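You operate a simulated robot arm through the tools that you are given. There is no shell and no other tool.

You run a simulated robot arm. Do the job below in one go: nothing can be reset, and whatever is moved stays where it is left.

Task
Shut the pump down: halt it, pressure off, mains off, plug out.
Fine: in that order; both gauges rest on 0 and the plug goes into its cradle.

Only the result counts: the job must be done as asked and must still hold three seconds after the hand-in. Knocking over, shifting, dropping, spilling or breaking anything else fails it.

Robot
A 7-joint arm with a two-finger gripper, fixed in place. Base frame: the origin is on the floor under the middle of its stand, x ahead of it, y to its left, z up. Readings come in mm, degrees, newtons and seconds.
With the tool pointing down near the work surface it reaches from about 260 to 780 mm from the base axis. Its first joint turns from -166.0 to 166.0 degrees. Payload 2.45 kg.
Tool frame: the origin (TCP) lies between the finger pads and is the grasp point; the fingertips stand 27 mm ahead of it; z points along the fingers, y is the line along which they close. The gripper opens to 80 mm; its body begins 54 mm behind the TCP.
Orientation is that of the tool frame in the base frame, as a unit quaternion [w, x, y, z]. With the fingers straight down and closing along the base's y, the tool's x points along the base's -x, its y along +y and its z along -z.

Tools
- The arm moves only by the tool jog_arm. Its argument "moves" is a list of rows, each a list of 7 numbers: the shift along the base's x, y, z in units of 40 mm (1.0 is 40 mm), then the turn, a rotation vector about the base's x, y, z in units of 4 degrees (1.0 is 4 degrees), then the gripper command, from -1 (shut) to 1 (fully open), values between in proportion. In form: [[dx, dy, dz, rx, ry, rz, hand], ...]. A call has 1 to 20 rows; each row shifts and turns the commanded pose from where the row before left it. A call with a number of a shift or a turn outside -1 to 1 is refused whole. A row lasts 0.2 s, in which the tool goes at most 50 mm and 8.6 degrees; a call with a longer step from one row to the next is refused whole, and so is a gripper value outside its range. Where a pose cannot be reached the arm comes as near as it can. A force on the tool above 60 N (or 10 N above the force at the start of the call, whichever is more), or a blocked arm, ends the call early, and 0.2 s more pass. The fingers move at their own pace (about 153 mm/s each) and stop on an object; they squeeze with about 42 N. The grip force told is the motor's: it shows also when the fingers shut on nothing. Time passes only in rows, and 0.2 s behind the last, so rows that do not move let the fingers close. The reply holds the time, the measured pose of the TCP, the force on the tool along the base axes, the opening and the grip force, in the units named above and with some noise, with the torque about the TCP (base axes, N m) and any sound that the robot's microphone picked up, and new pictures: "show" is both (left out), scene, wrist or none.
- Cameras (640 x 400 px; columns grow to the right, rows downward): "scene" is fixed at [401.7, 502.4, 1235.2]; the picture's right is [-0.97, -0.26, 0.00], its down [-0.05, 0.17, -0.98] and it looks along [0.26, -0.95, -0.18] (base axes); focal length 217 px, centre (320, 200). "wrist" rides on the gripper at [63, 12, -79] in the tool frame; the picture's right is [-0.19, 0.98, 0.00], its down [-0.72, -0.14, -0.68] and it looks along [-0.67, -0.13, 0.73] (tool axes); focal length 226 px, centre (320, 200). There is no depth. A picture from a camera that has moved, and an enlarged one, comes with that camera's place and axes in the base frame and with its lens.
- raise_lower(by): moves the trunk up (or, below 0, down) by that many mm; the arm rides with it, the base frame stays. It gives what a move gives, with no picture.
- inspect(camera, box): a new picture of the part [left, top, right, bottom] of that camera's present view, enlarged. The clock stands still meanwhile.
- sign_off(): hands the job in; it is judged then, once.

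Places have to be worked out from the pictures, the camera data and where the tool is seen. Open the gripper and draw the arm clear of the work before you hand the job in, unless the task says otherwise.

The tools are called after "Emit:" as a command line: name --pt "numbers of a row" for each row, then --argument value for the rest, lists and objects as JSON in quotes. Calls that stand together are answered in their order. jog_arm: Moves the arm, as the interface text tells. Its arguments: {"type":"object","properties":{"moves":{"type":"array","items":{"type":"array","items":{"type":"number"}}},"show":{"type":"string","enum":["both","scene","wrist","none"]}},"required":["moves"]} The other tools are called the same way: raise_lower (by) moves the trunk up or down; inspect (camera, box) takes an enlarged picture of a part of a camera's view; sign_off () hands the job in.

At the start:

```text
clock: 0.0
eef_pos: [465.7, -216.2, 1452.7]
orientation: [0.001, 0.001, 1.0, 0.0]
ft_force: [0.1, -1.1, 0.0]
wrist_torque: [0.01, -0.01, -0.03]
gripper_width: 79.8
grasp_force: 0.0
trunk travel left (down, up): [-175.0, 365.0]
```

scene: 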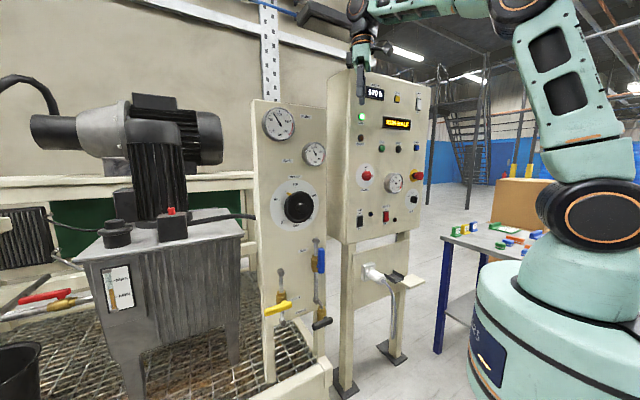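
wrist: 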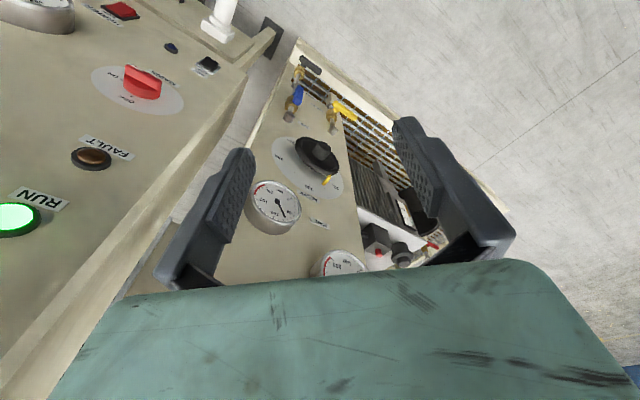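

I start by looking closely at the control panel, gauges and plug before moving anything.

Emit:
inspect --camera "scene" --box '[330, 70, 440, 140]'

Emit:
inspect --camera "scene" --box '[330, 130, 440, 200]'

Emit:
inspect --camera "scene" --box '[330, 190, 440, 260]'

Emit:
inspect --camera "scene" --box '[330, 245, 440, 315]'

Emit:
inspect --camera "scene" --box '[240, 95, 350, 165]'

Emit:
inspect --camera "scene" --box '[240, 165, 350, 235]'

Emit:
inspect --camera "scene" --box '[240, 230, 350, 340]'

Emit:
inspect --camera "scene" --box '[80, 180, 240, 320]'

```text
5.71 times, centred on (385, 105) of scene
camera zoom: at [401.7, 502.4, 1235.2], right [-0.97, -0.26, 0.0], down [-0.05, 0.17, -0.98], along [0.26, -0.95, -0.18], focal length 1242 px, centre (-51, 743)
```

zoom: 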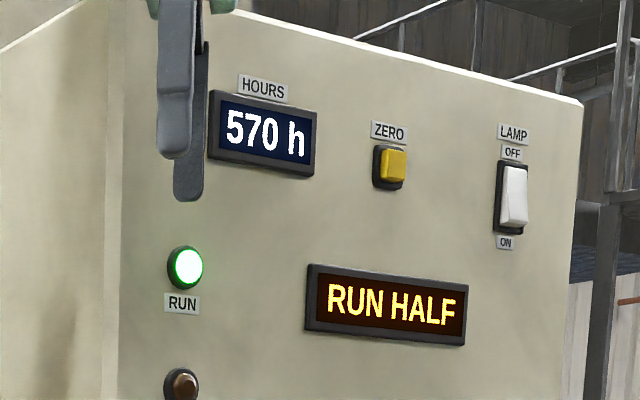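

```text
5.71 times, centred on (385, 165) of scene
camera zoom: at [401.7, 502.4, 1235.2], right [-0.97, -0.26, 0.0], down [-0.05, 0.17, -0.98], along [0.26, -0.95, -0.18], focal length 1242 px, centre (-51, 400)
```

zoom: 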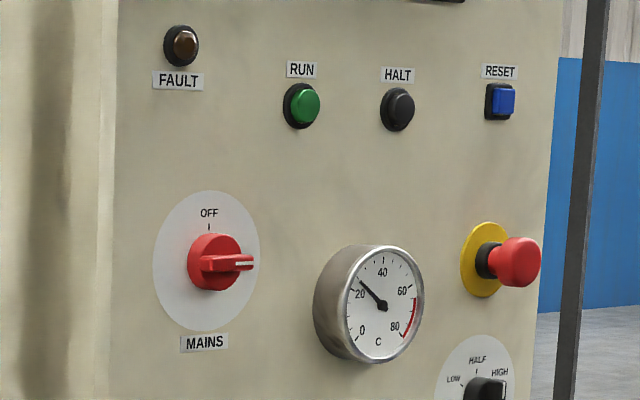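

```text
5.71 times, centred on (385, 225) of scene
camera zoom: at [401.7, 502.4, 1235.2], right [-0.97, -0.26, 0.0], down [-0.05, 0.17, -0.98], along [0.26, -0.95, -0.18], focal length 1242 px, centre (-51, 57)
```

zoom: 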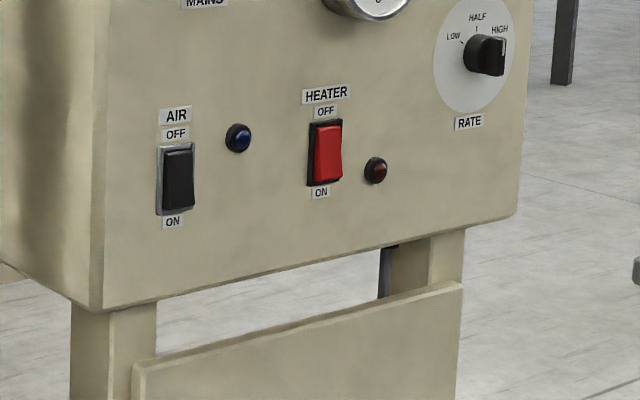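

```text
5.71 times, centred on (385, 280) of scene
camera zoom: at [401.7, 502.4, 1235.2], right [-0.97, -0.26, 0.0], down [-0.05, 0.17, -0.98], along [0.26, -0.95, -0.18], focal length 1242 px, centre (-51, -257)
```

zoom: 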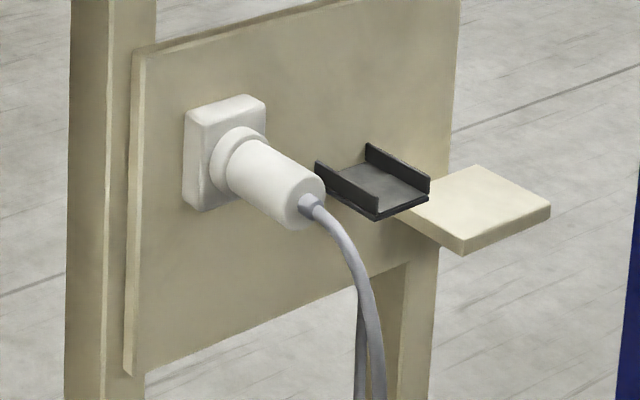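

```text
5.71 times, centred on (295, 130) of scene
camera zoom: at [401.7, 502.4, 1235.2], right [-0.97, -0.26, 0.0], down [-0.05, 0.17, -0.98], along [0.26, -0.95, -0.18], focal length 1242 px, centre (463, 600)
```

zoom: 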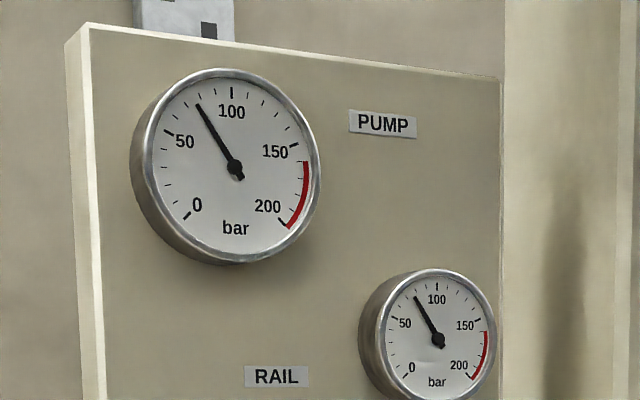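

```text
5.71 times, centred on (295, 200) of scene
camera zoom: at [401.7, 502.4, 1235.2], right [-0.97, -0.26, 0.0], down [-0.05, 0.17, -0.98], along [0.26, -0.95, -0.18], focal length 1242 px, centre (463, 200)
```

zoom: 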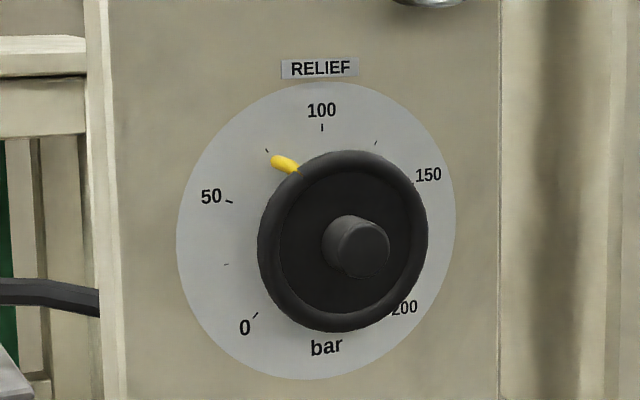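

```text
3.64 times, centred on (295, 285) of scene
camera zoom: at [401.7, 502.4, 1235.2], right [-0.97, -0.26, 0.0], down [-0.05, 0.17, -0.98], along [0.26, -0.95, -0.18], focal length 790 px, centre (411, -109)
```

zoom: 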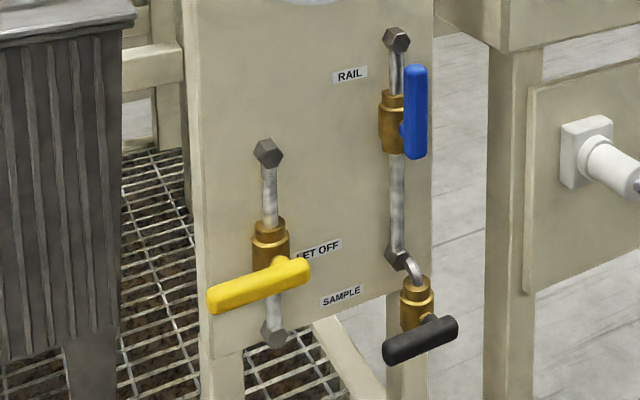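

```text
2.86 times, centred on (160, 250) of scene
camera zoom: at [401.7, 502.4, 1235.2], right [-0.97, -0.26, 0.0], down [-0.05, 0.17, -0.98], along [0.26, -0.95, -0.18], focal length 621 px, centre (777, 57)
```

zoom: 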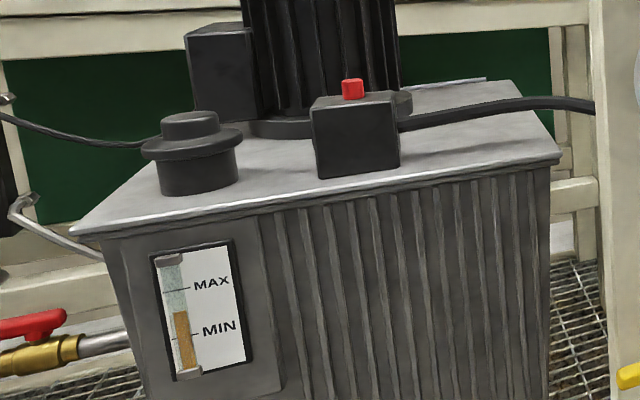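

The scene view shows the HALT button, MAINS selector, gauges (both ~85 bar), LET OFF valve closed (crosswise), RAIL valve open, and plug and cradle. I now enlarge the wrist view to triangulate features.

Emit:
inspect --camera "wrist" --box '[0, 0, 260, 163]'

Emit:
inspect --camera "wrist" --box '[240, 50, 400, 150]'

Emit:
inspect --camera "wrist" --box '[240, 120, 460, 280]'

```text
2.45 times, centred on (130, 82) of wrist
camera zoom: at [401.8, -203.7, 1531.6], right [0.19, 0.98, 0.0], down [0.72, -0.14, 0.68], along [0.67, -0.13, -0.73], focal length 555 px, centre (786, 491)
```

zoom: 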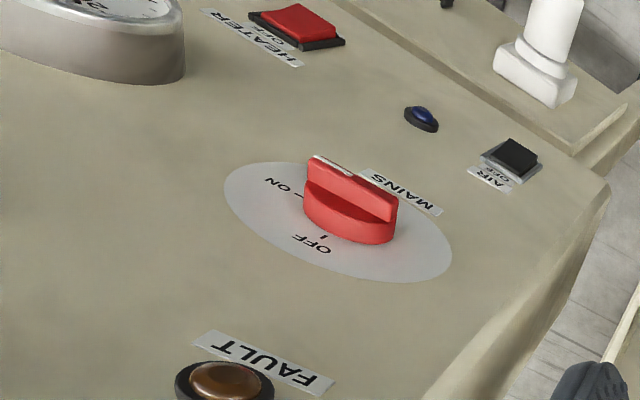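

```text
4.00 times, centred on (320, 100) of wrist
camera zoom: at [401.8, -203.7, 1531.6], right [0.19, 0.98, 0.0], down [0.72, -0.14, 0.68], along [0.67, -0.13, -0.73], focal length 904 px, centre (320, 600)
```

zoom: 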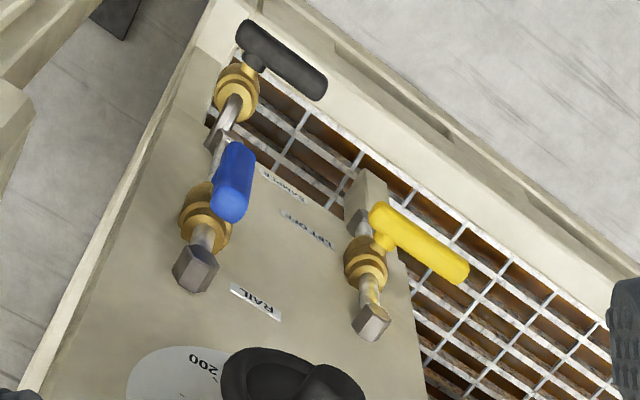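

```text
2.50 times, centred on (350, 200) of wrist
camera zoom: at [401.8, -203.7, 1531.6], right [0.19, 0.98, 0.0], down [0.72, -0.14, 0.68], along [0.67, -0.13, -0.73], focal length 565 px, centre (245, 200)
```

zoom: 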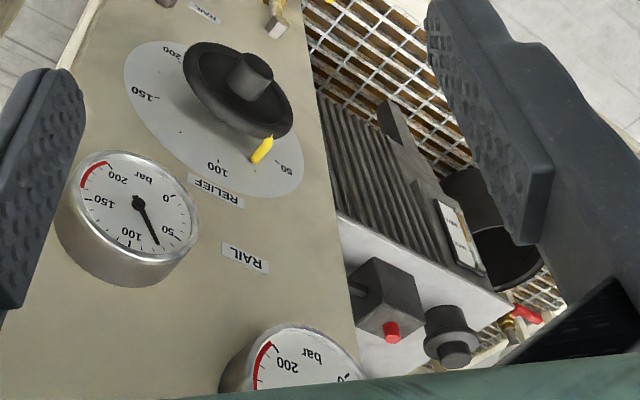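

From triangulating labels, the cabinet front and the hydraulic panel share a normal of about (-0.73, 0.69, 0), with planes ~670 mm and ~721 mm from the base axis. I first retreat, yaw the tool square to the panels and shift sideways toward the cabinet's middle in free space.

Emit:
jog_arm --pt "-0.63 -0.477 0 0 0 -0.986 1" --pt "-0.63 -0.477 0 0 0 -0.986 1" --pt "-0.63 -0.477 0 0 0 -0.986 1" --pt "-0.63 -0.477 0 0 0 -0.986 1" --pt "-0.63 -0.477 0 0 0 -0.986 1" --pt "-0.63 -0.477 0 0 0 -0.986 1" --pt "-0.63 -0.477 0 0 0 -0.986 1" --pt "-0.63 -0.477 0 0 0 -0.986 1" --pt "-0.63 -0.477 0 0 0 -0.986 1" --pt "-0.63 -0.477 0 0 0 -0.986 1" --pt "-0.63 -0.477 0 0 0 -0.986 1" --show "both"

```text
clock: 2.4
eef_pos: [185.9, -424.5, 1455.9]
orientation: [0.0, 0.37, 0.929, 0.0]
ft_force: [-0.2, -0.9, -0.6]
wrist_torque: [0.01, -0.02, 0.0]
gripper_width: 80.3
grasp_force: 0.1
trunk travel left (down, up): [-175.0, 365.0]
camera wrist: at [148.4, -372.9, 1534.4], right [0.81, 0.58, 0.0], down [0.42, -0.6, 0.68], along [0.4, -0.56, -0.73], focal length 226 px, centre (320, 200)
```

scene: 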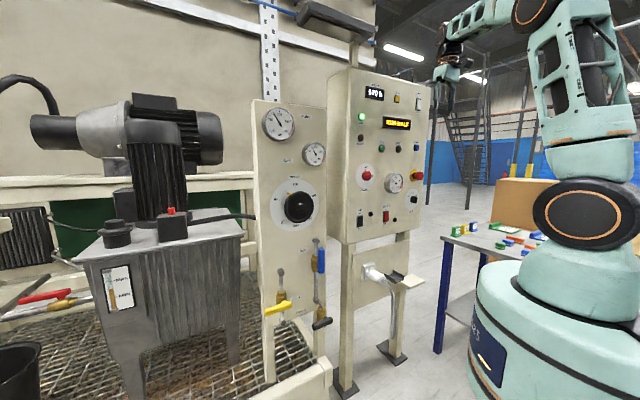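
wrist: 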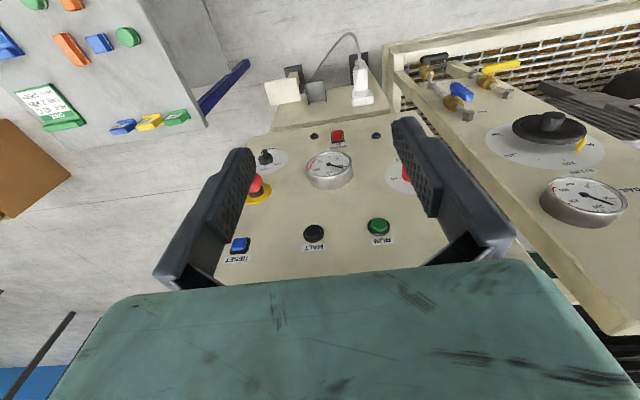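

The view now faces the cabinet. I enlarge the wrist view to locate HALT, MAINS, plug and cradle.

Emit:
inspect --camera "wrist" --box '[220, 140, 420, 265]'

Emit:
inspect --camera "wrist" --box '[250, 30, 410, 130]'

Emit:
inspect --camera "wrist" --box '[400, 40, 640, 190]'

```text
3.20 times, centred on (320, 202) of wrist
camera zoom: at [148.4, -372.9, 1534.4], right [0.81, 0.58, 0.0], down [0.42, -0.6, 0.68], along [0.4, -0.56, -0.73], focal length 723 px, centre (320, 192)
```

zoom: 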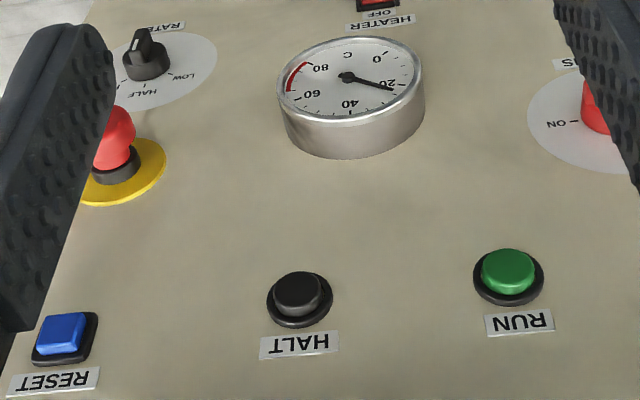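

```text
4.00 times, centred on (330, 80) of wrist
camera zoom: at [148.4, -372.9, 1534.4], right [0.81, 0.58, 0.0], down [0.42, -0.6, 0.68], along [0.4, -0.56, -0.73], focal length 904 px, centre (280, 680)
```

zoom: 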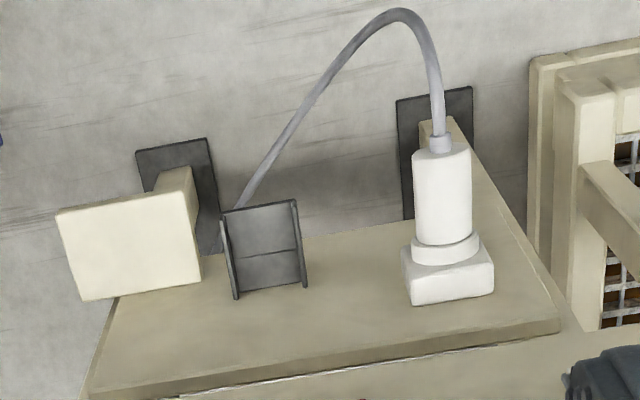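

```text
2.67 times, centred on (520, 115) of wrist
camera zoom: at [148.4, -372.9, 1534.4], right [0.81, 0.58, 0.0], down [0.42, -0.6, 0.68], along [0.4, -0.56, -0.73], focal length 603 px, centre (-213, 427)
```

zoom: 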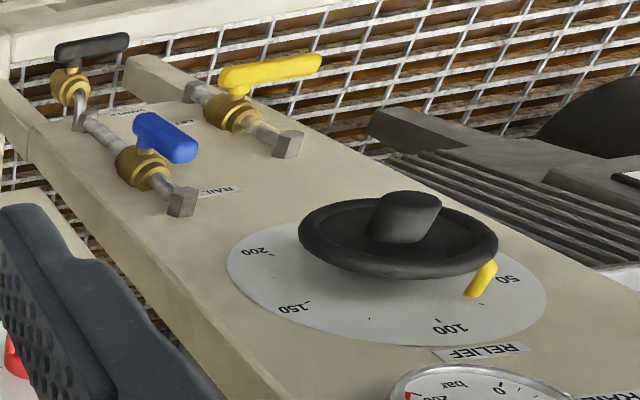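

HALT sits at about u≈238, z≈1292 on the cabinet plane. I now pitch the tool up to point horizontally into the panel while staying well back.

Emit:
jog_arm --pt "0 0 -0.15 -0.946 -1 0 1" --pt "0 0 -0.15 -0.946 -1 0 1" --pt "0 0 -0.15 -0.946 -1 0 1" --pt "0 0 -0.15 -0.946 -1 0 1" --pt "0 0 -0.15 -0.946 -1 0 1" --pt "0 0 -0.15 -0.946 -1 0 1" --pt "0 0 -0.15 -0.946 -1 0 1" --pt "0 0 -0.15 -0.946 -1 0 1" --pt "0 0 -0.15 -0.946 -1 0 1" --pt "0 0 -0.15 -0.946 -1 0 1" --pt "0 0 -0.15 -0.946 -1 0 1" --pt "0 0 -0.15 -0.946 -1 0 1" --pt "0 0 -0.15 -0.946 -1 0 1" --pt "0 0 -0.15 -0.946 -1 0 1" --pt "0 0 -0.15 -0.946 -1 0 1" --pt "0 0 -0.15 -0.946 -1 0 1" --pt "0 0 -0.15 -0.326 -0.345 0 1" --show "both"

```text
clock: 4.5
eef_pos: [219.8, -443.4, 1335.4]
orientation: [0.333, 0.337, 0.868, -0.15]
ft_force: [0.7, -0.5, -1.7]
wrist_torque: [0.03, -0.03, 0.02]
gripper_width: 79.8
grasp_force: 0.0
trunk travel left (down, up): [-175.0, 365.0]
stopped in row 10: the arm was blocked; the commanded pose is now the measured one
camera wrist: at [156.0, -365.4, 1350.8], right [0.78, 0.62, 0.1], down [-0.03, -0.12, 0.99], along [0.63, -0.77, -0.08], focal length 226 px, centre (320, 200)
```

scene: 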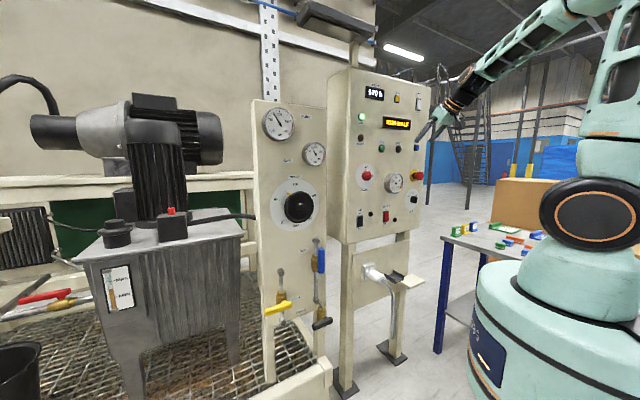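
wrist: 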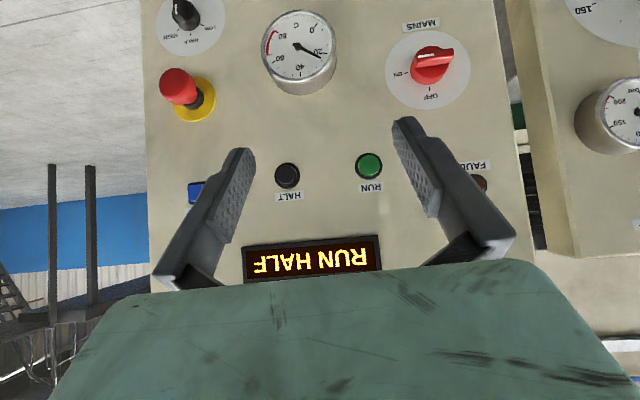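

The arm reached a wrist joint limit near 45° tool pitch, which is good enough for pressing. I close the fingers and move to a standoff about 25 mm in front of the HALT button.

Emit:
jog_arm --pt "0.2 -0.5 -0.147 0 0 0 -1" --pt "0.2 -0.6 -0.147 0 0 0 -1" --pt "0.25 -0.7 -0.147 0 0 0 -1" --pt "0.25 -0.7 -0.147 0 0 0 -1" --pt "0.2 -0.5 -0.147 0 0 0 -1" --pt "0.05 -0.15 0 0 0 0 -1" --show "both"

```text
clock: 5.9
eef_pos: [259.8, -570.4, 1304.9]
orientation: [0.335, 0.338, 0.867, -0.15]
ft_force: [0.1, -0.9, 0.3]
wrist_torque: [0.01, 0.01, -0.03]
gripper_width: 0.0
grasp_force: 29.6
trunk travel left (down, up): [-175.0, 365.0]
camera wrist: at [196.7, -492.4, 1319.6], right [0.78, 0.62, 0.1], down [-0.03, -0.12, 0.99], along [0.63, -0.78, -0.07], focal length 226 px, centre (320, 200)
```

scene: 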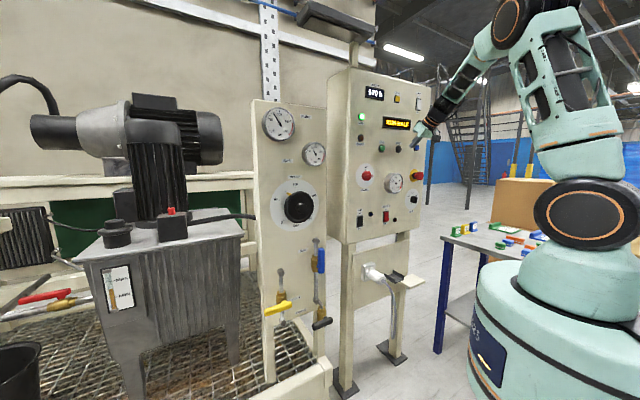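
wrist: 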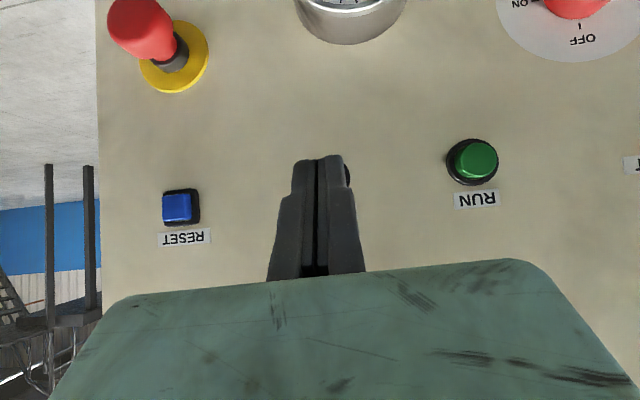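

The tips are ~45 mm short of HALT, lined up at u≈236 (HALT ≈238, its edge shows just right of the fingers). I advance straight along the panel normal to press it, watching force and sound.

Emit:
jog_arm --pt "0.125 -0.16 0 0 0 0 -1" --pt "0.13 -0.155 0 0 0 0 -1" --pt "0.14 -0.14 0 0 0 0 -1" --pt "0.145 -0.137 0 0 0 0 -1" --pt "0.145 -0.137 0 0 0 0 -1" --pt "0.054 -0.051 0 0 0 0 -1" --pt "0.054 -0.051 0 0 0 0 -1" --show "both"

```text
clock: 7.5
eef_pos: [294.4, -603.0, 1306.4]
orientation: [0.335, 0.338, 0.866, -0.15]
ft_force: [1.1, -0.6, 0.8]
wrist_torque: [0.01, 0.01, 0.03]
gripper_width: 0.2
grasp_force: 30.2
trunk travel left (down, up): [-175.0, 365.0]
camera wrist: at [229.4, -525.3, 1321.4], right [0.78, 0.62, 0.1], down [-0.03, -0.12, 0.99], along [0.62, -0.78, -0.07], focal length 226 px, centre (320, 200)
```

scene: 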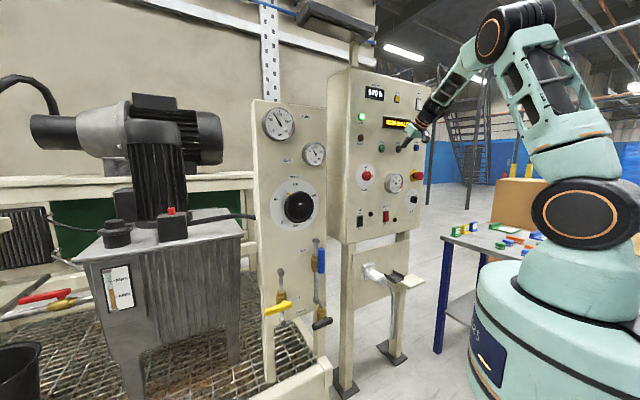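
wrist: 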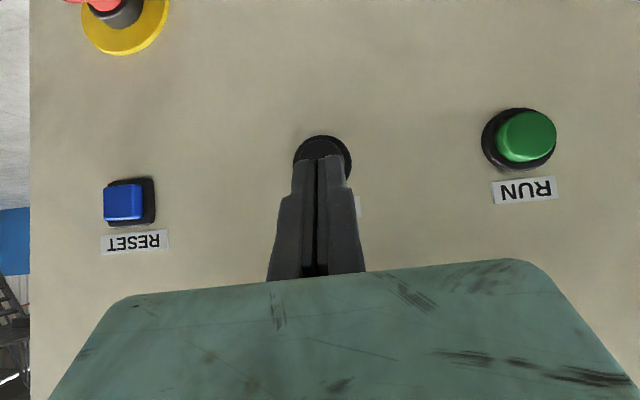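

Emit:
inspect --camera "wrist" --box '[260, 110, 388, 190]'

Emit:
inspect --camera "scene" --box '[375, 90, 455, 140]'

```text
5.00 times, centred on (324, 150) of wrist
camera zoom: at [229.4, -525.3, 1321.4], right [0.78, 0.62, 0.1], down [-0.03, -0.12, 0.99], along [0.62, -0.78, -0.07], focal length 1130 px, centre (300, 450)
```

zoom: 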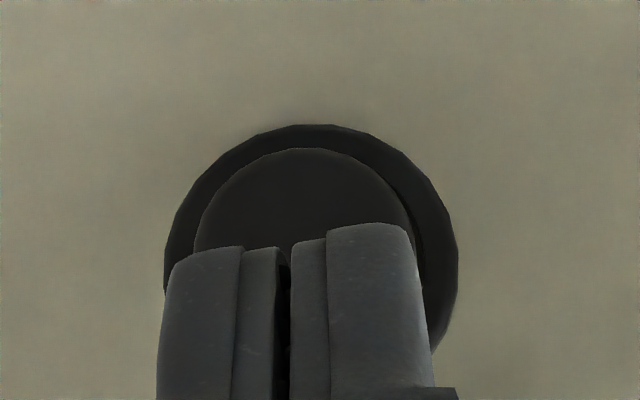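

```text
8.00 times, centred on (415, 115) of scene
camera zoom: at [401.7, 502.4, 1235.2], right [-0.97, -0.26, 0.0], down [-0.05, 0.17, -0.98], along [0.26, -0.95, -0.18], focal length 1739 px, centre (-440, 880)
```

zoom: 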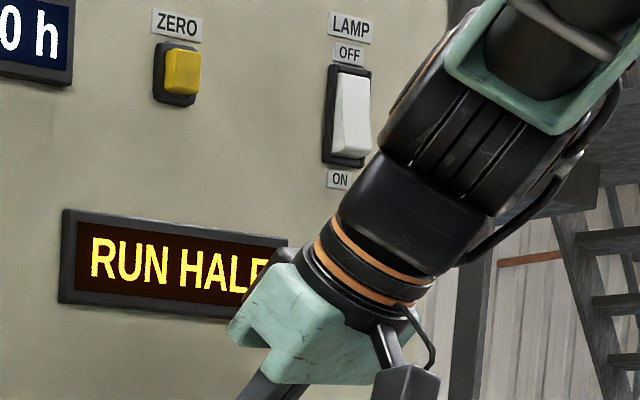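

The tips now cover the lower half of the HALT cap without contact force yet. I continue in 2–3 mm steps until it is pressed.

Emit:
jog_arm --pt "0.054 -0.051 0 0 0 0 -1" --pt "0.054 -0.051 0 0 0 0 -1" --pt "0.054 -0.051 0 0 0 0 -1" --pt "0.036 -0.034 0 0 0 0 -1" --show "both"

```text
clock: 8.5
eef_pos: [301.0, -609.4, 1308.1]
orientation: [0.335, 0.338, 0.866, -0.151]
ft_force: [-0.3, 0.2, -0.2]
wrist_torque: [0.04, 0.03, 0.01]
gripper_width: 6.1
grasp_force: 29.8
trunk travel left (down, up): [-175.0, 365.0]
camera wrist: at [237.2, -531.9, 1321.9], right [0.78, 0.62, 0.1], down [-0.03, -0.12, 0.99], along [0.63, -0.78, -0.07], focal length 226 px, centre (320, 200)
```

scene: 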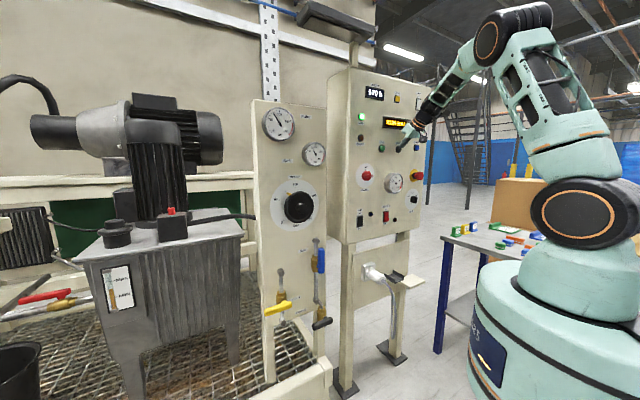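
wrist: 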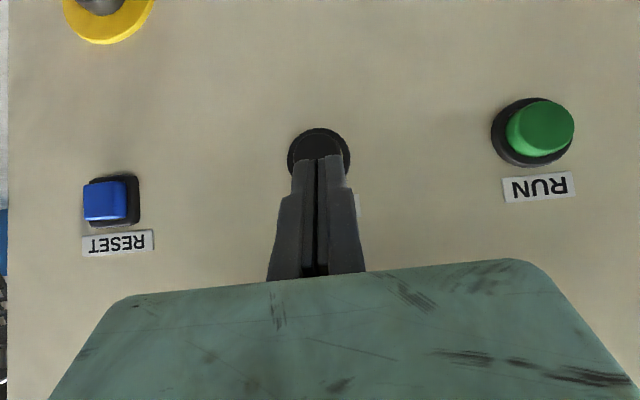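

Emit:
inspect --camera "wrist" --box '[260, 110, 388, 190]'

Emit:
inspect --camera "scene" --box '[345, 80, 457, 150]'

```text
5.00 times, centred on (324, 150) of wrist
camera zoom: at [237.2, -531.9, 1321.9], right [0.78, 0.62, 0.1], down [-0.03, -0.12, 0.99], along [0.63, -0.78, -0.07], focal length 1130 px, centre (300, 450)
```

zoom: 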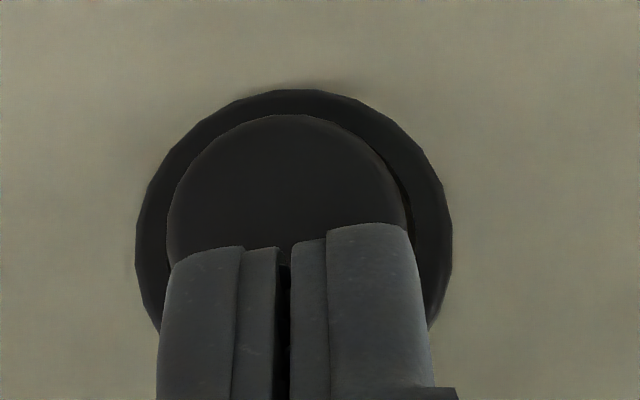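

```text
5.71 times, centred on (401, 115) of scene
camera zoom: at [401.7, 502.4, 1235.2], right [-0.97, -0.26, 0.0], down [-0.05, 0.17, -0.98], along [0.26, -0.95, -0.18], focal length 1242 px, centre (-143, 686)
```

zoom: 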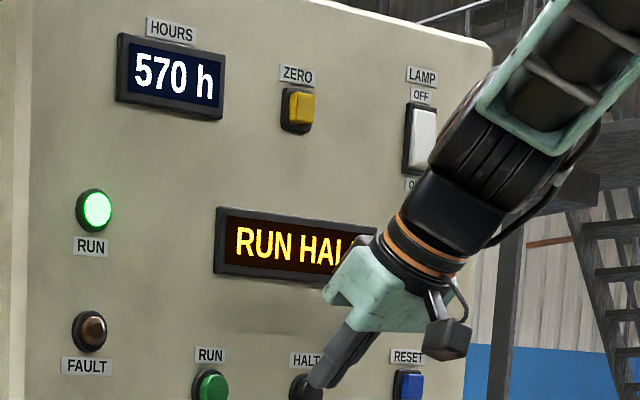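

The tips are centred on HALT and look almost in contact, but no click yet and the display still reads RUN. I push on in small steps.

Emit:
jog_arm --pt "0.036 -0.034 0 0 0 0 -1" --pt "0.036 -0.034 0 0 0 0 -1" --pt "0.036 -0.034 0 0 0 0 -1" --pt "0.036 -0.034 0 0 0 0 -1" --show "both"

```text
clock: 9.5
eef_pos: [305.8, -614.9, 1307.2]
orientation: [0.334, 0.339, 0.866, -0.151]
ft_force: [-7.5, 7.6, -3.1]
wrist_torque: [0.08, 0.1, -0.02]
gripper_width: 5.9
grasp_force: 29.5
trunk travel left (down, up): [-175.0, 365.0]
heard: click
camera wrist: at [241.8, -536.6, 1321.2], right [0.78, 0.62, 0.1], down [-0.03, -0.12, 0.99], along [0.62, -0.78, -0.08], focal length 226 px, centre (320, 200)
```

scene: 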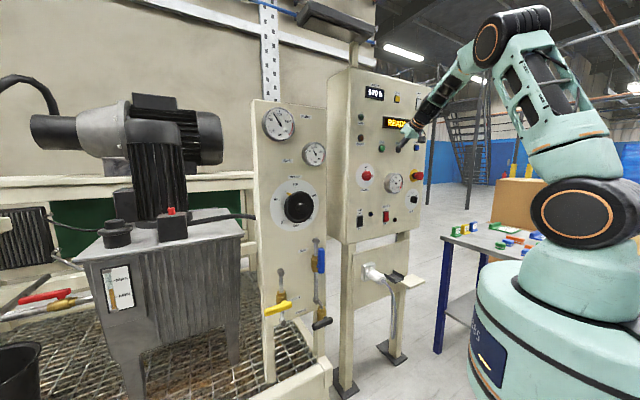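
wrist: 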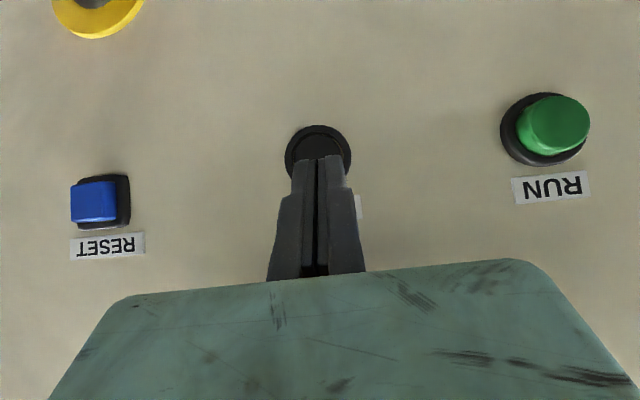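

A click was heard, the RUN lamp is out and the display reads READY, so the pump is halted. I retreat along the normal and check the display and gauges.

Emit:
jog_arm --pt "-0.25 0.24 0.02 0 0 0 -1" --pt "-0.5 0.48 0 0 0 0 -1" --pt "-0.6 0.58 0 0 0 0 -1" --pt "-0.6 0.58 0 0 0 0 -1" --pt "-0.5 0.48 0 0 0 0 -1" --show "both"

Emit:
inspect --camera "scene" --box '[340, 80, 430, 140]'

Emit:
inspect --camera "scene" --box '[240, 95, 350, 165]'

Emit:
inspect --camera "scene" --box '[250, 255, 340, 335]'

```text
clock: 10.7
eef_pos: [207.4, -520.0, 1308.7]
orientation: [0.335, 0.338, 0.867, -0.15]
ft_force: [0.3, -0.5, 0.2]
wrist_torque: [-0.02, 0.0, -0.01]
gripper_width: 0.0
grasp_force: 29.7
trunk travel left (down, up): [-175.0, 365.0]
camera wrist: at [144.2, -442.0, 1323.4], right [0.78, 0.62, 0.1], down [-0.03, -0.12, 0.99], along [0.63, -0.78, -0.07], focal length 226 px, centre (320, 200)
```

scene: 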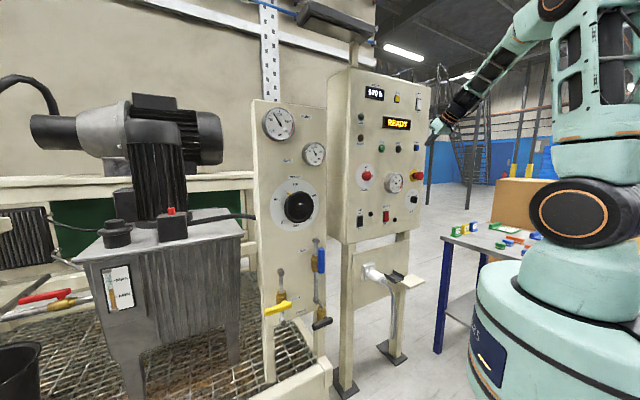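
wrist: 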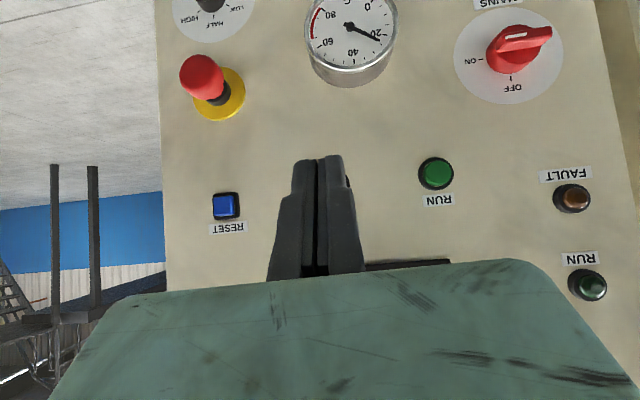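

```text
6.67 times, centred on (385, 110) of scene
camera zoom: at [401.7, 502.4, 1235.2], right [-0.97, -0.26, 0.0], down [-0.05, 0.17, -0.98], along [0.26, -0.95, -0.18], focal length 1449 px, centre (-113, 800)
```

zoom: 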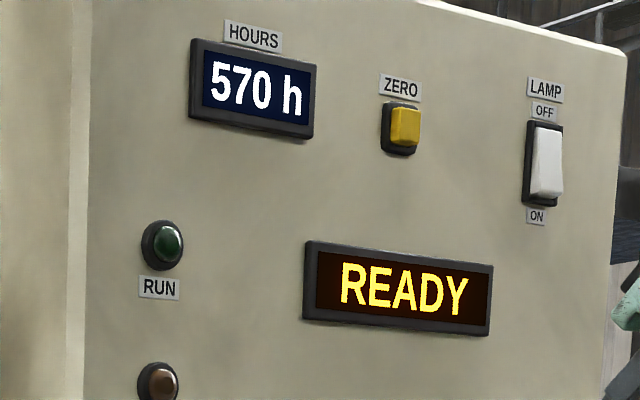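

```text
5.71 times, centred on (295, 130) of scene
camera zoom: at [401.7, 502.4, 1235.2], right [-0.97, -0.26, 0.0], down [-0.05, 0.17, -0.98], along [0.26, -0.95, -0.18], focal length 1242 px, centre (463, 600)
```

zoom: 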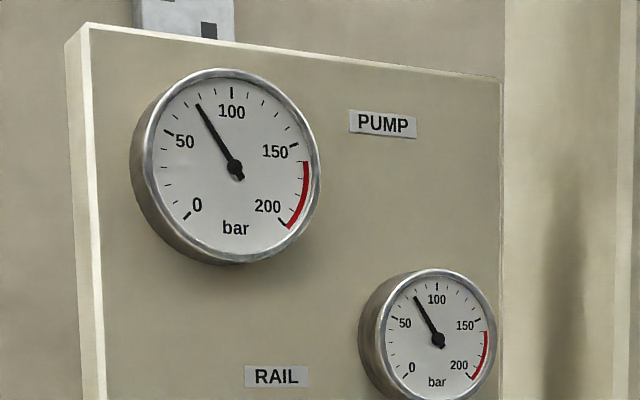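

```text
5.00 times, centred on (295, 295) of scene
camera zoom: at [401.7, 502.4, 1235.2], right [-0.97, -0.26, 0.0], down [-0.05, 0.17, -0.98], along [0.26, -0.95, -0.18], focal length 1087 px, centre (445, -275)
```

zoom: 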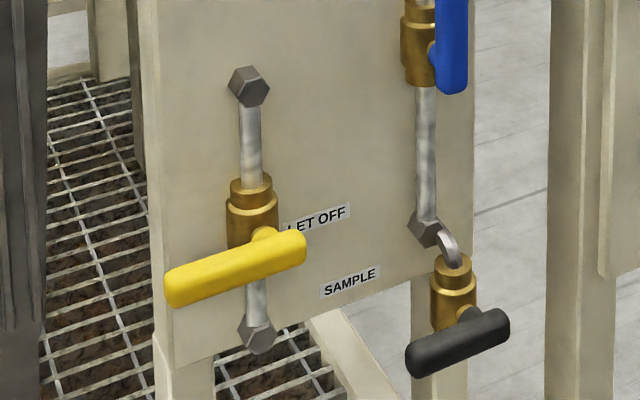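

READY is shown, but both gauges still hold ~80 bar, so the LET OFF valve (yellow lever, closed, pivot at about u≈-361, z≈683, 57 mm in front of its panel) must be opened. I lower the trunk first to get a better posture for the low valve and later the mains knob.

Emit:
raise_lower --by -170

```text
clock: 12.7
eef_pos: [208.8, -519.7, 1139.5]
orientation: [0.335, 0.339, 0.866, -0.151]
ft_force: [-0.2, 0.3, -0.5]
wrist_torque: [0.0, 0.02, 0.0]
gripper_width: 0.0
grasp_force: 29.4
trunk travel left (down, up): [-5.0, 535.0]
```

Trunk is down. I traverse in free space (d≈510–520) leftward to in front of the hydraulic panel, keeping the tool orientation.

Emit:
jog_arm --pt "0.74 0.755 -0.233 0 0 0 -1" --pt "0.74 0.755 -0.233 0 0 0 -1" --pt "0.74 0.755 -0.233 0 0 0 -1" --pt "0.74 0.755 -0.233 0 0 0 -1" --pt "0.74 0.755 -0.233 0 0 0 -1" --pt "0.74 0.755 -0.233 0 0 0 -1" --pt "0.74 0.755 -0.233 0 0 0 -1" --pt "0.74 0.755 -0.233 0 0 0 -1" --pt "0.74 0.755 -0.233 0 0 0 -1" --pt "0.74 0.755 -0.233 0 0 0 -1" --pt "0.74 0.755 -0.233 0 0 0 -1" --pt "0.74 0.755 -0.233 0 0 0 -1" --pt "0.74 0.755 -0.233 0 0 0 -1" --pt "0.74 0.755 -0.233 0 0 0 -1" --show "both"

```text
clock: 15.7
eef_pos: [623.1, -98.5, 1010.6]
orientation: [0.335, 0.338, 0.867, -0.15]
ft_force: [0.0, 0.1, 1.7]
wrist_torque: [0.02, -0.05, 0.0]
gripper_width: 0.0
grasp_force: 29.7
trunk travel left (down, up): [-5.0, 535.0]
camera wrist: at [559.4, -20.8, 1024.5], right [0.78, 0.62, 0.1], down [-0.03, -0.12, 0.99], along [0.62, -0.78, -0.07], focal length 226 px, centre (320, 200)
```

scene: 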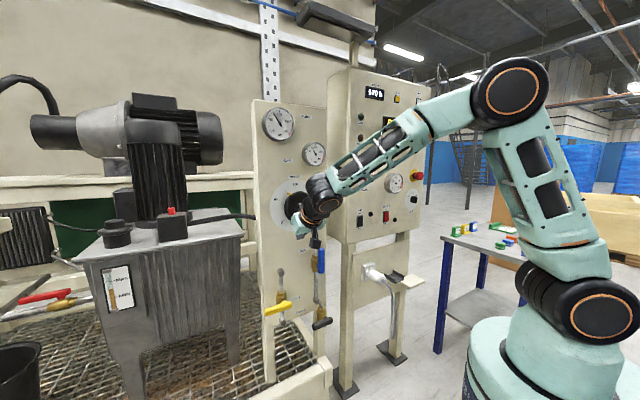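
wrist: 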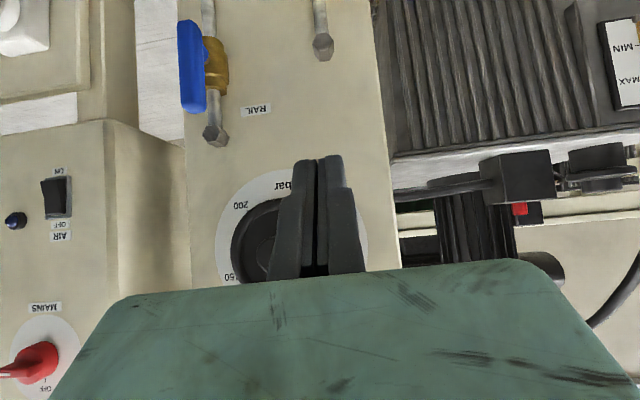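

Orientation held. The lever lies below; I descend in front of the panel and shift to u≈-416, staying ~130 mm back, then look.

Emit:
jog_arm --pt "0.147 0.156 -0.9 0 0 0 -1" --pt "0.147 0.156 -0.9 0 0 0 -1" --pt "0.147 0.156 -0.9 0 0 0 -1" --pt "0.147 0.156 -0.9 0 0 0 -1" --pt "0.147 0.156 -0.9 0 0 0 -1" --pt "0.147 0.156 -0.9 0 0 0 -1" --pt "0.147 0.156 -0.9 0 0 0 -1" --show "both"

```text
clock: 17.2
eef_pos: [665.4, -51.8, 756.9]
orientation: [0.335, 0.338, 0.867, -0.15]
ft_force: [0.0, -0.3, 0.6]
wrist_torque: [0.02, 0.03, 0.02]
gripper_width: 0.2
grasp_force: 30.0
trunk travel left (down, up): [-5.0, 535.0]
camera wrist: at [602.8, 25.1, 771.7], right [0.78, 0.62, 0.1], down [-0.03, -0.12, 0.99], along [0.63, -0.78, -0.07], focal length 226 px, centre (320, 200)
```

scene: 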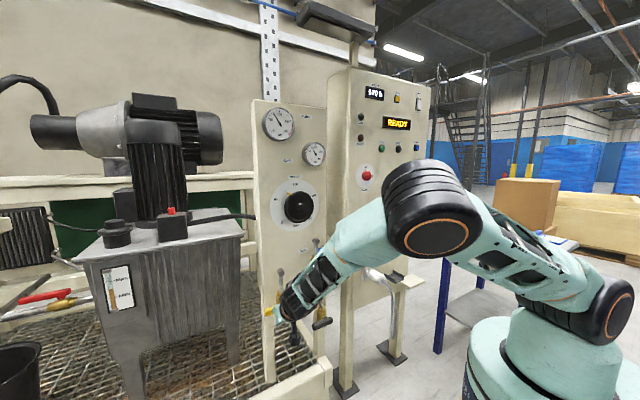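
wrist: 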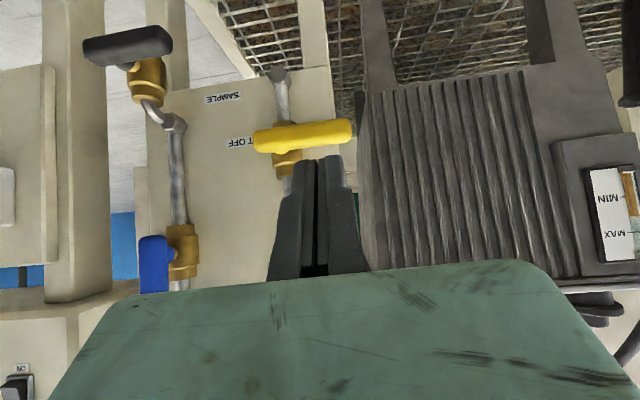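

Emit:
inspect --camera "wrist" --box '[220, 60, 380, 160]'

Emit:
inspect --camera "scene" --box '[240, 250, 352, 320]'

```text
4.00 times, centred on (300, 110) of wrist
camera zoom: at [602.8, 25.1, 771.7], right [0.78, 0.62, 0.1], down [-0.03, -0.12, 0.99], along [0.63, -0.78, -0.07], focal length 904 px, centre (400, 560)
```

zoom: 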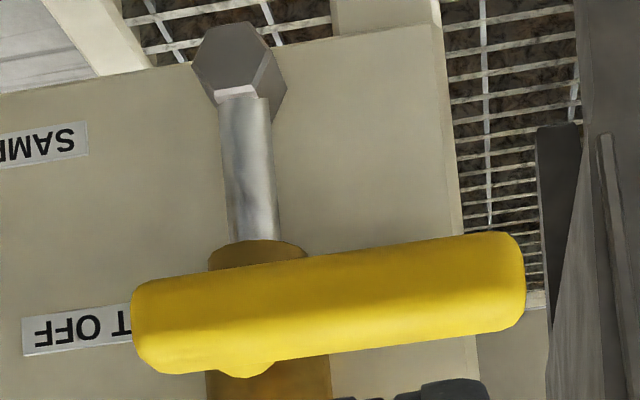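

```text
5.71 times, centred on (296, 285) of scene
camera zoom: at [401.7, 502.4, 1235.2], right [-0.97, -0.26, 0.0], down [-0.05, 0.17, -0.98], along [0.26, -0.95, -0.18], focal length 1242 px, centre (457, -286)
```

zoom: 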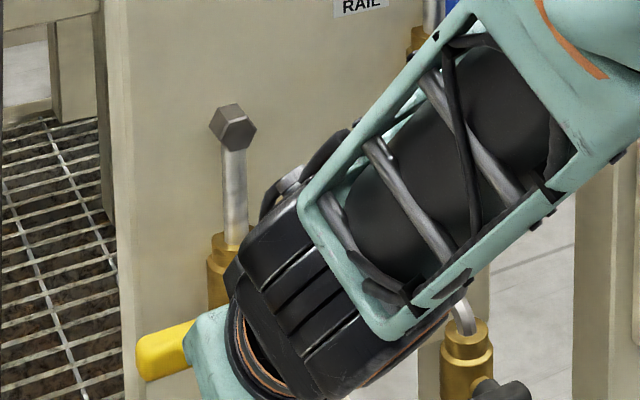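

Two independent views agree on the lever: axis at z≈680, free end u≈-440, d≈664, radius ~13 mm, pivot u≈-360. I try to pitch the tool flatter here, for a better upward push.

Emit:
jog_arm --pt "0 0 -0.1 -0.473 -0.5 0 -1" --pt "0 0 -0.1 -0.473 -0.5 0 -1" --pt "0 0 -0.1 -0.473 -0.5 0 -1" --pt "0 0 -0.1 -0.473 -0.5 0 -1" --pt "0 0 -0.1 -0.473 -0.5 0 -1" --pt "0 0 -0.1 -0.473 -0.5 0 -1" --show "wrist"

```text
clock: 18.6
eef_pos: [664.2, -54.3, 733.7]
orientation: [0.455, 0.318, 0.808, -0.199]
ft_force: [0.4, 0.1, -0.4]
wrist_torque: [0.03, -0.01, 0.02]
gripper_width: 0.0
grasp_force: 30.1
trunk travel left (down, up): [-5.0, 535.0]
camera wrist: at [600.3, 24.3, 719.4], right [0.75, 0.64, 0.14], down [-0.24, 0.08, 0.97], along [0.61, -0.76, 0.21], focal length 226 px, centre (320, 200)
```

wrist: 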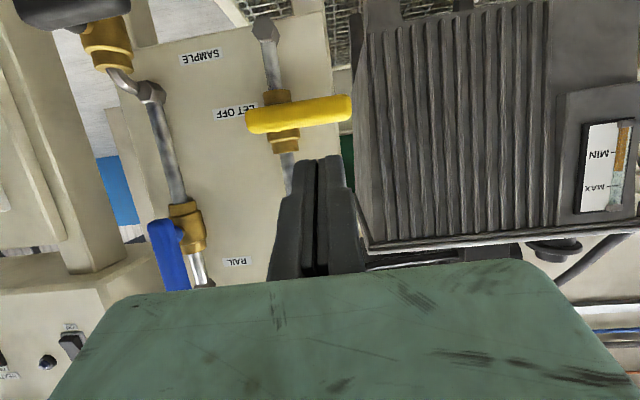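

Pitch improved to about 30° below horizontal. I continue pitching up.

Emit:
jog_arm --pt "0 0 -0.1 -0.473 -0.5 0 -1" --pt "0 0 -0.1 -0.473 -0.5 0 -1" --pt "0 0 -0.1 -0.473 -0.5 0 -1" --pt "0 0 -0.1 -0.473 -0.5 0 -1" --pt "0 0 -0.1 -0.473 -0.5 0 -1" --pt "0 0 -0.1 -0.473 -0.5 0 -1" --show "wrist"

```text
clock: 20.1
eef_pos: [665.5, -54.5, 711.4]
orientation: [0.566, 0.29, 0.732, -0.243]
ft_force: [-0.2, -0.4, 0.6]
wrist_torque: [-0.01, -0.01, -0.01]
gripper_width: 0.0
grasp_force: 29.8
trunk travel left (down, up): [-5.0, 535.0]
camera wrist: at [607.4, 17.9, 667.1], right [0.72, 0.67, 0.16], down [-0.43, 0.26, 0.86], along [0.54, -0.69, 0.48], focal length 226 px, centre (320, 200)
```

wrist: 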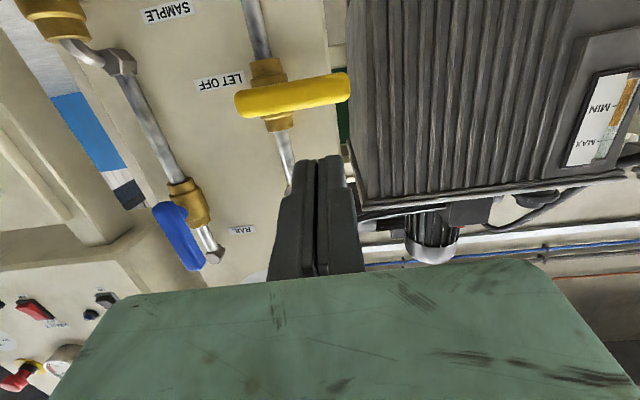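

Now about 14° below horizontal; I finish levelling the tool.

Emit:
jog_arm --pt "0 0 -0.1 -0.473 -0.5 0 -1" --pt "0 0 -0.1 -0.473 -0.5 0 -1" --pt "0 0 -0.1 -0.473 -0.5 0 -1" --pt "0 0 -0.1 -0.473 -0.5 0 -1" --pt "0 0 -0.1 -0.473 -0.5 0 -1" --show "both"

```text
clock: 21.2
eef_pos: [660.3, -58.2, 690.8]
orientation: [0.624, 0.277, 0.676, -0.277]
ft_force: [-0.6, -0.5, -0.4]
wrist_torque: [-0.04, -0.04, -0.02]
gripper_width: 0.2
grasp_force: 29.6
out of reach, approached as far as the arm can: row 5
trunk travel left (down, up): [-5.0, 535.0]
camera wrist: at [611.5, 9.2, 633.3], right [0.72, 0.67, 0.17], down [-0.52, 0.37, 0.77], along [0.45, -0.64, 0.62], focal length 226 px, centre (320, 200)
```

scene: 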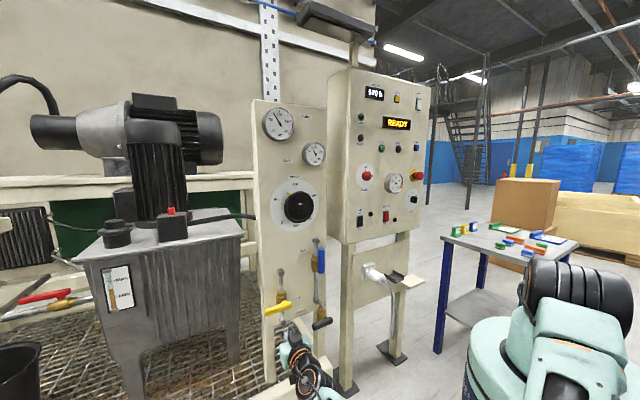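
wrist: 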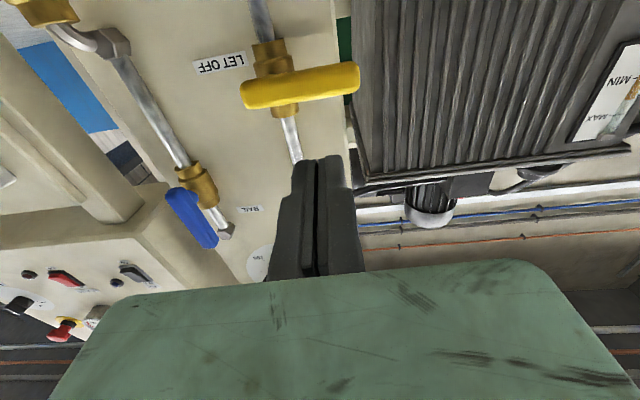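

The tool is now ~4° from horizontal, with fingers pointing at the panel. I descend so the closed fingers are below lever height and start advancing toward it.

Emit:
jog_arm --pt "0 0 -0.3 0 0 0 -1" --pt "0 0 -0.3 0 0 0 -1" --pt "0 0 -0.3 0 0 0 -1" --pt "0 0 -0.3 0 0 0 -1" --show "wrist"

```text
clock: 22.2
eef_pos: [655.3, -61.8, 648.4]
orientation: [0.626, 0.281, 0.669, -0.286]
ft_force: [0.4, 0.0, 0.1]
wrist_torque: [0.0, -0.01, -0.01]
gripper_width: 0.1
grasp_force: 29.6
out of reach, approached as far as the arm can: row 1
trunk travel left (down, up): [-5.0, 535.0]
camera wrist: at [608.3, 5.6, 589.3], right [0.73, 0.66, 0.16], down [-0.52, 0.39, 0.76], along [0.44, -0.64, 0.63], focal length 226 px, centre (320, 200)
```

wrist: 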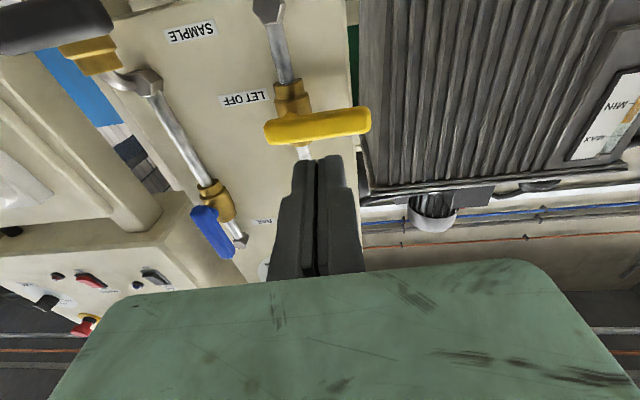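

I advance toward the panel under the lever, relaxing the pitch a few degrees to stay inside the arm's reach.

Emit:
jog_arm --pt "0.386 -0.319 -0.02 0.15 0.158 0 -1" --pt "0.386 -0.319 -0.02 0.15 0.158 0 -1" --pt "0.386 -0.319 -0.02 0.15 0.158 0 -1" --pt "0.386 -0.319 -0.02 0.15 0.158 0 -1" --show "both"

```text
clock: 23.2
eef_pos: [719.9, -113.3, 648.1]
orientation: [0.605, 0.288, 0.688, -0.278]
ft_force: [0.0, 0.5, 0.1]
wrist_torque: [-0.02, 0.01, 0.01]
gripper_width: 0.1
grasp_force: 30.1
trunk travel left (down, up): [-5.0, 535.0]
camera wrist: at [669.4, -43.6, 592.0], right [0.74, 0.65, 0.16], down [-0.49, 0.36, 0.79], along [0.46, -0.66, 0.59], focal length 226 px, centre (320, 200)
```

scene: 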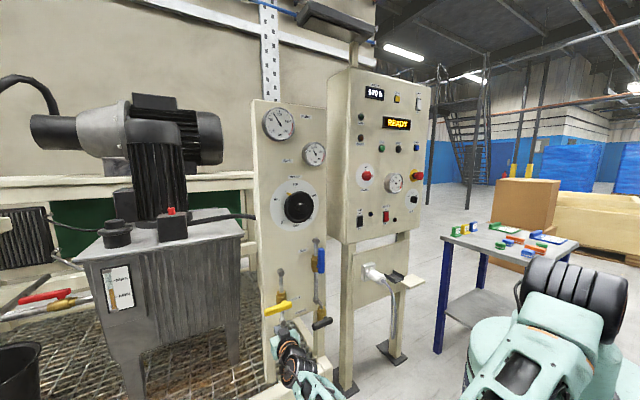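
wrist: 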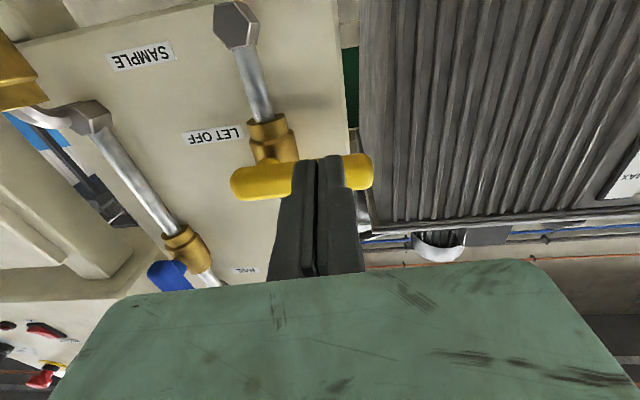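

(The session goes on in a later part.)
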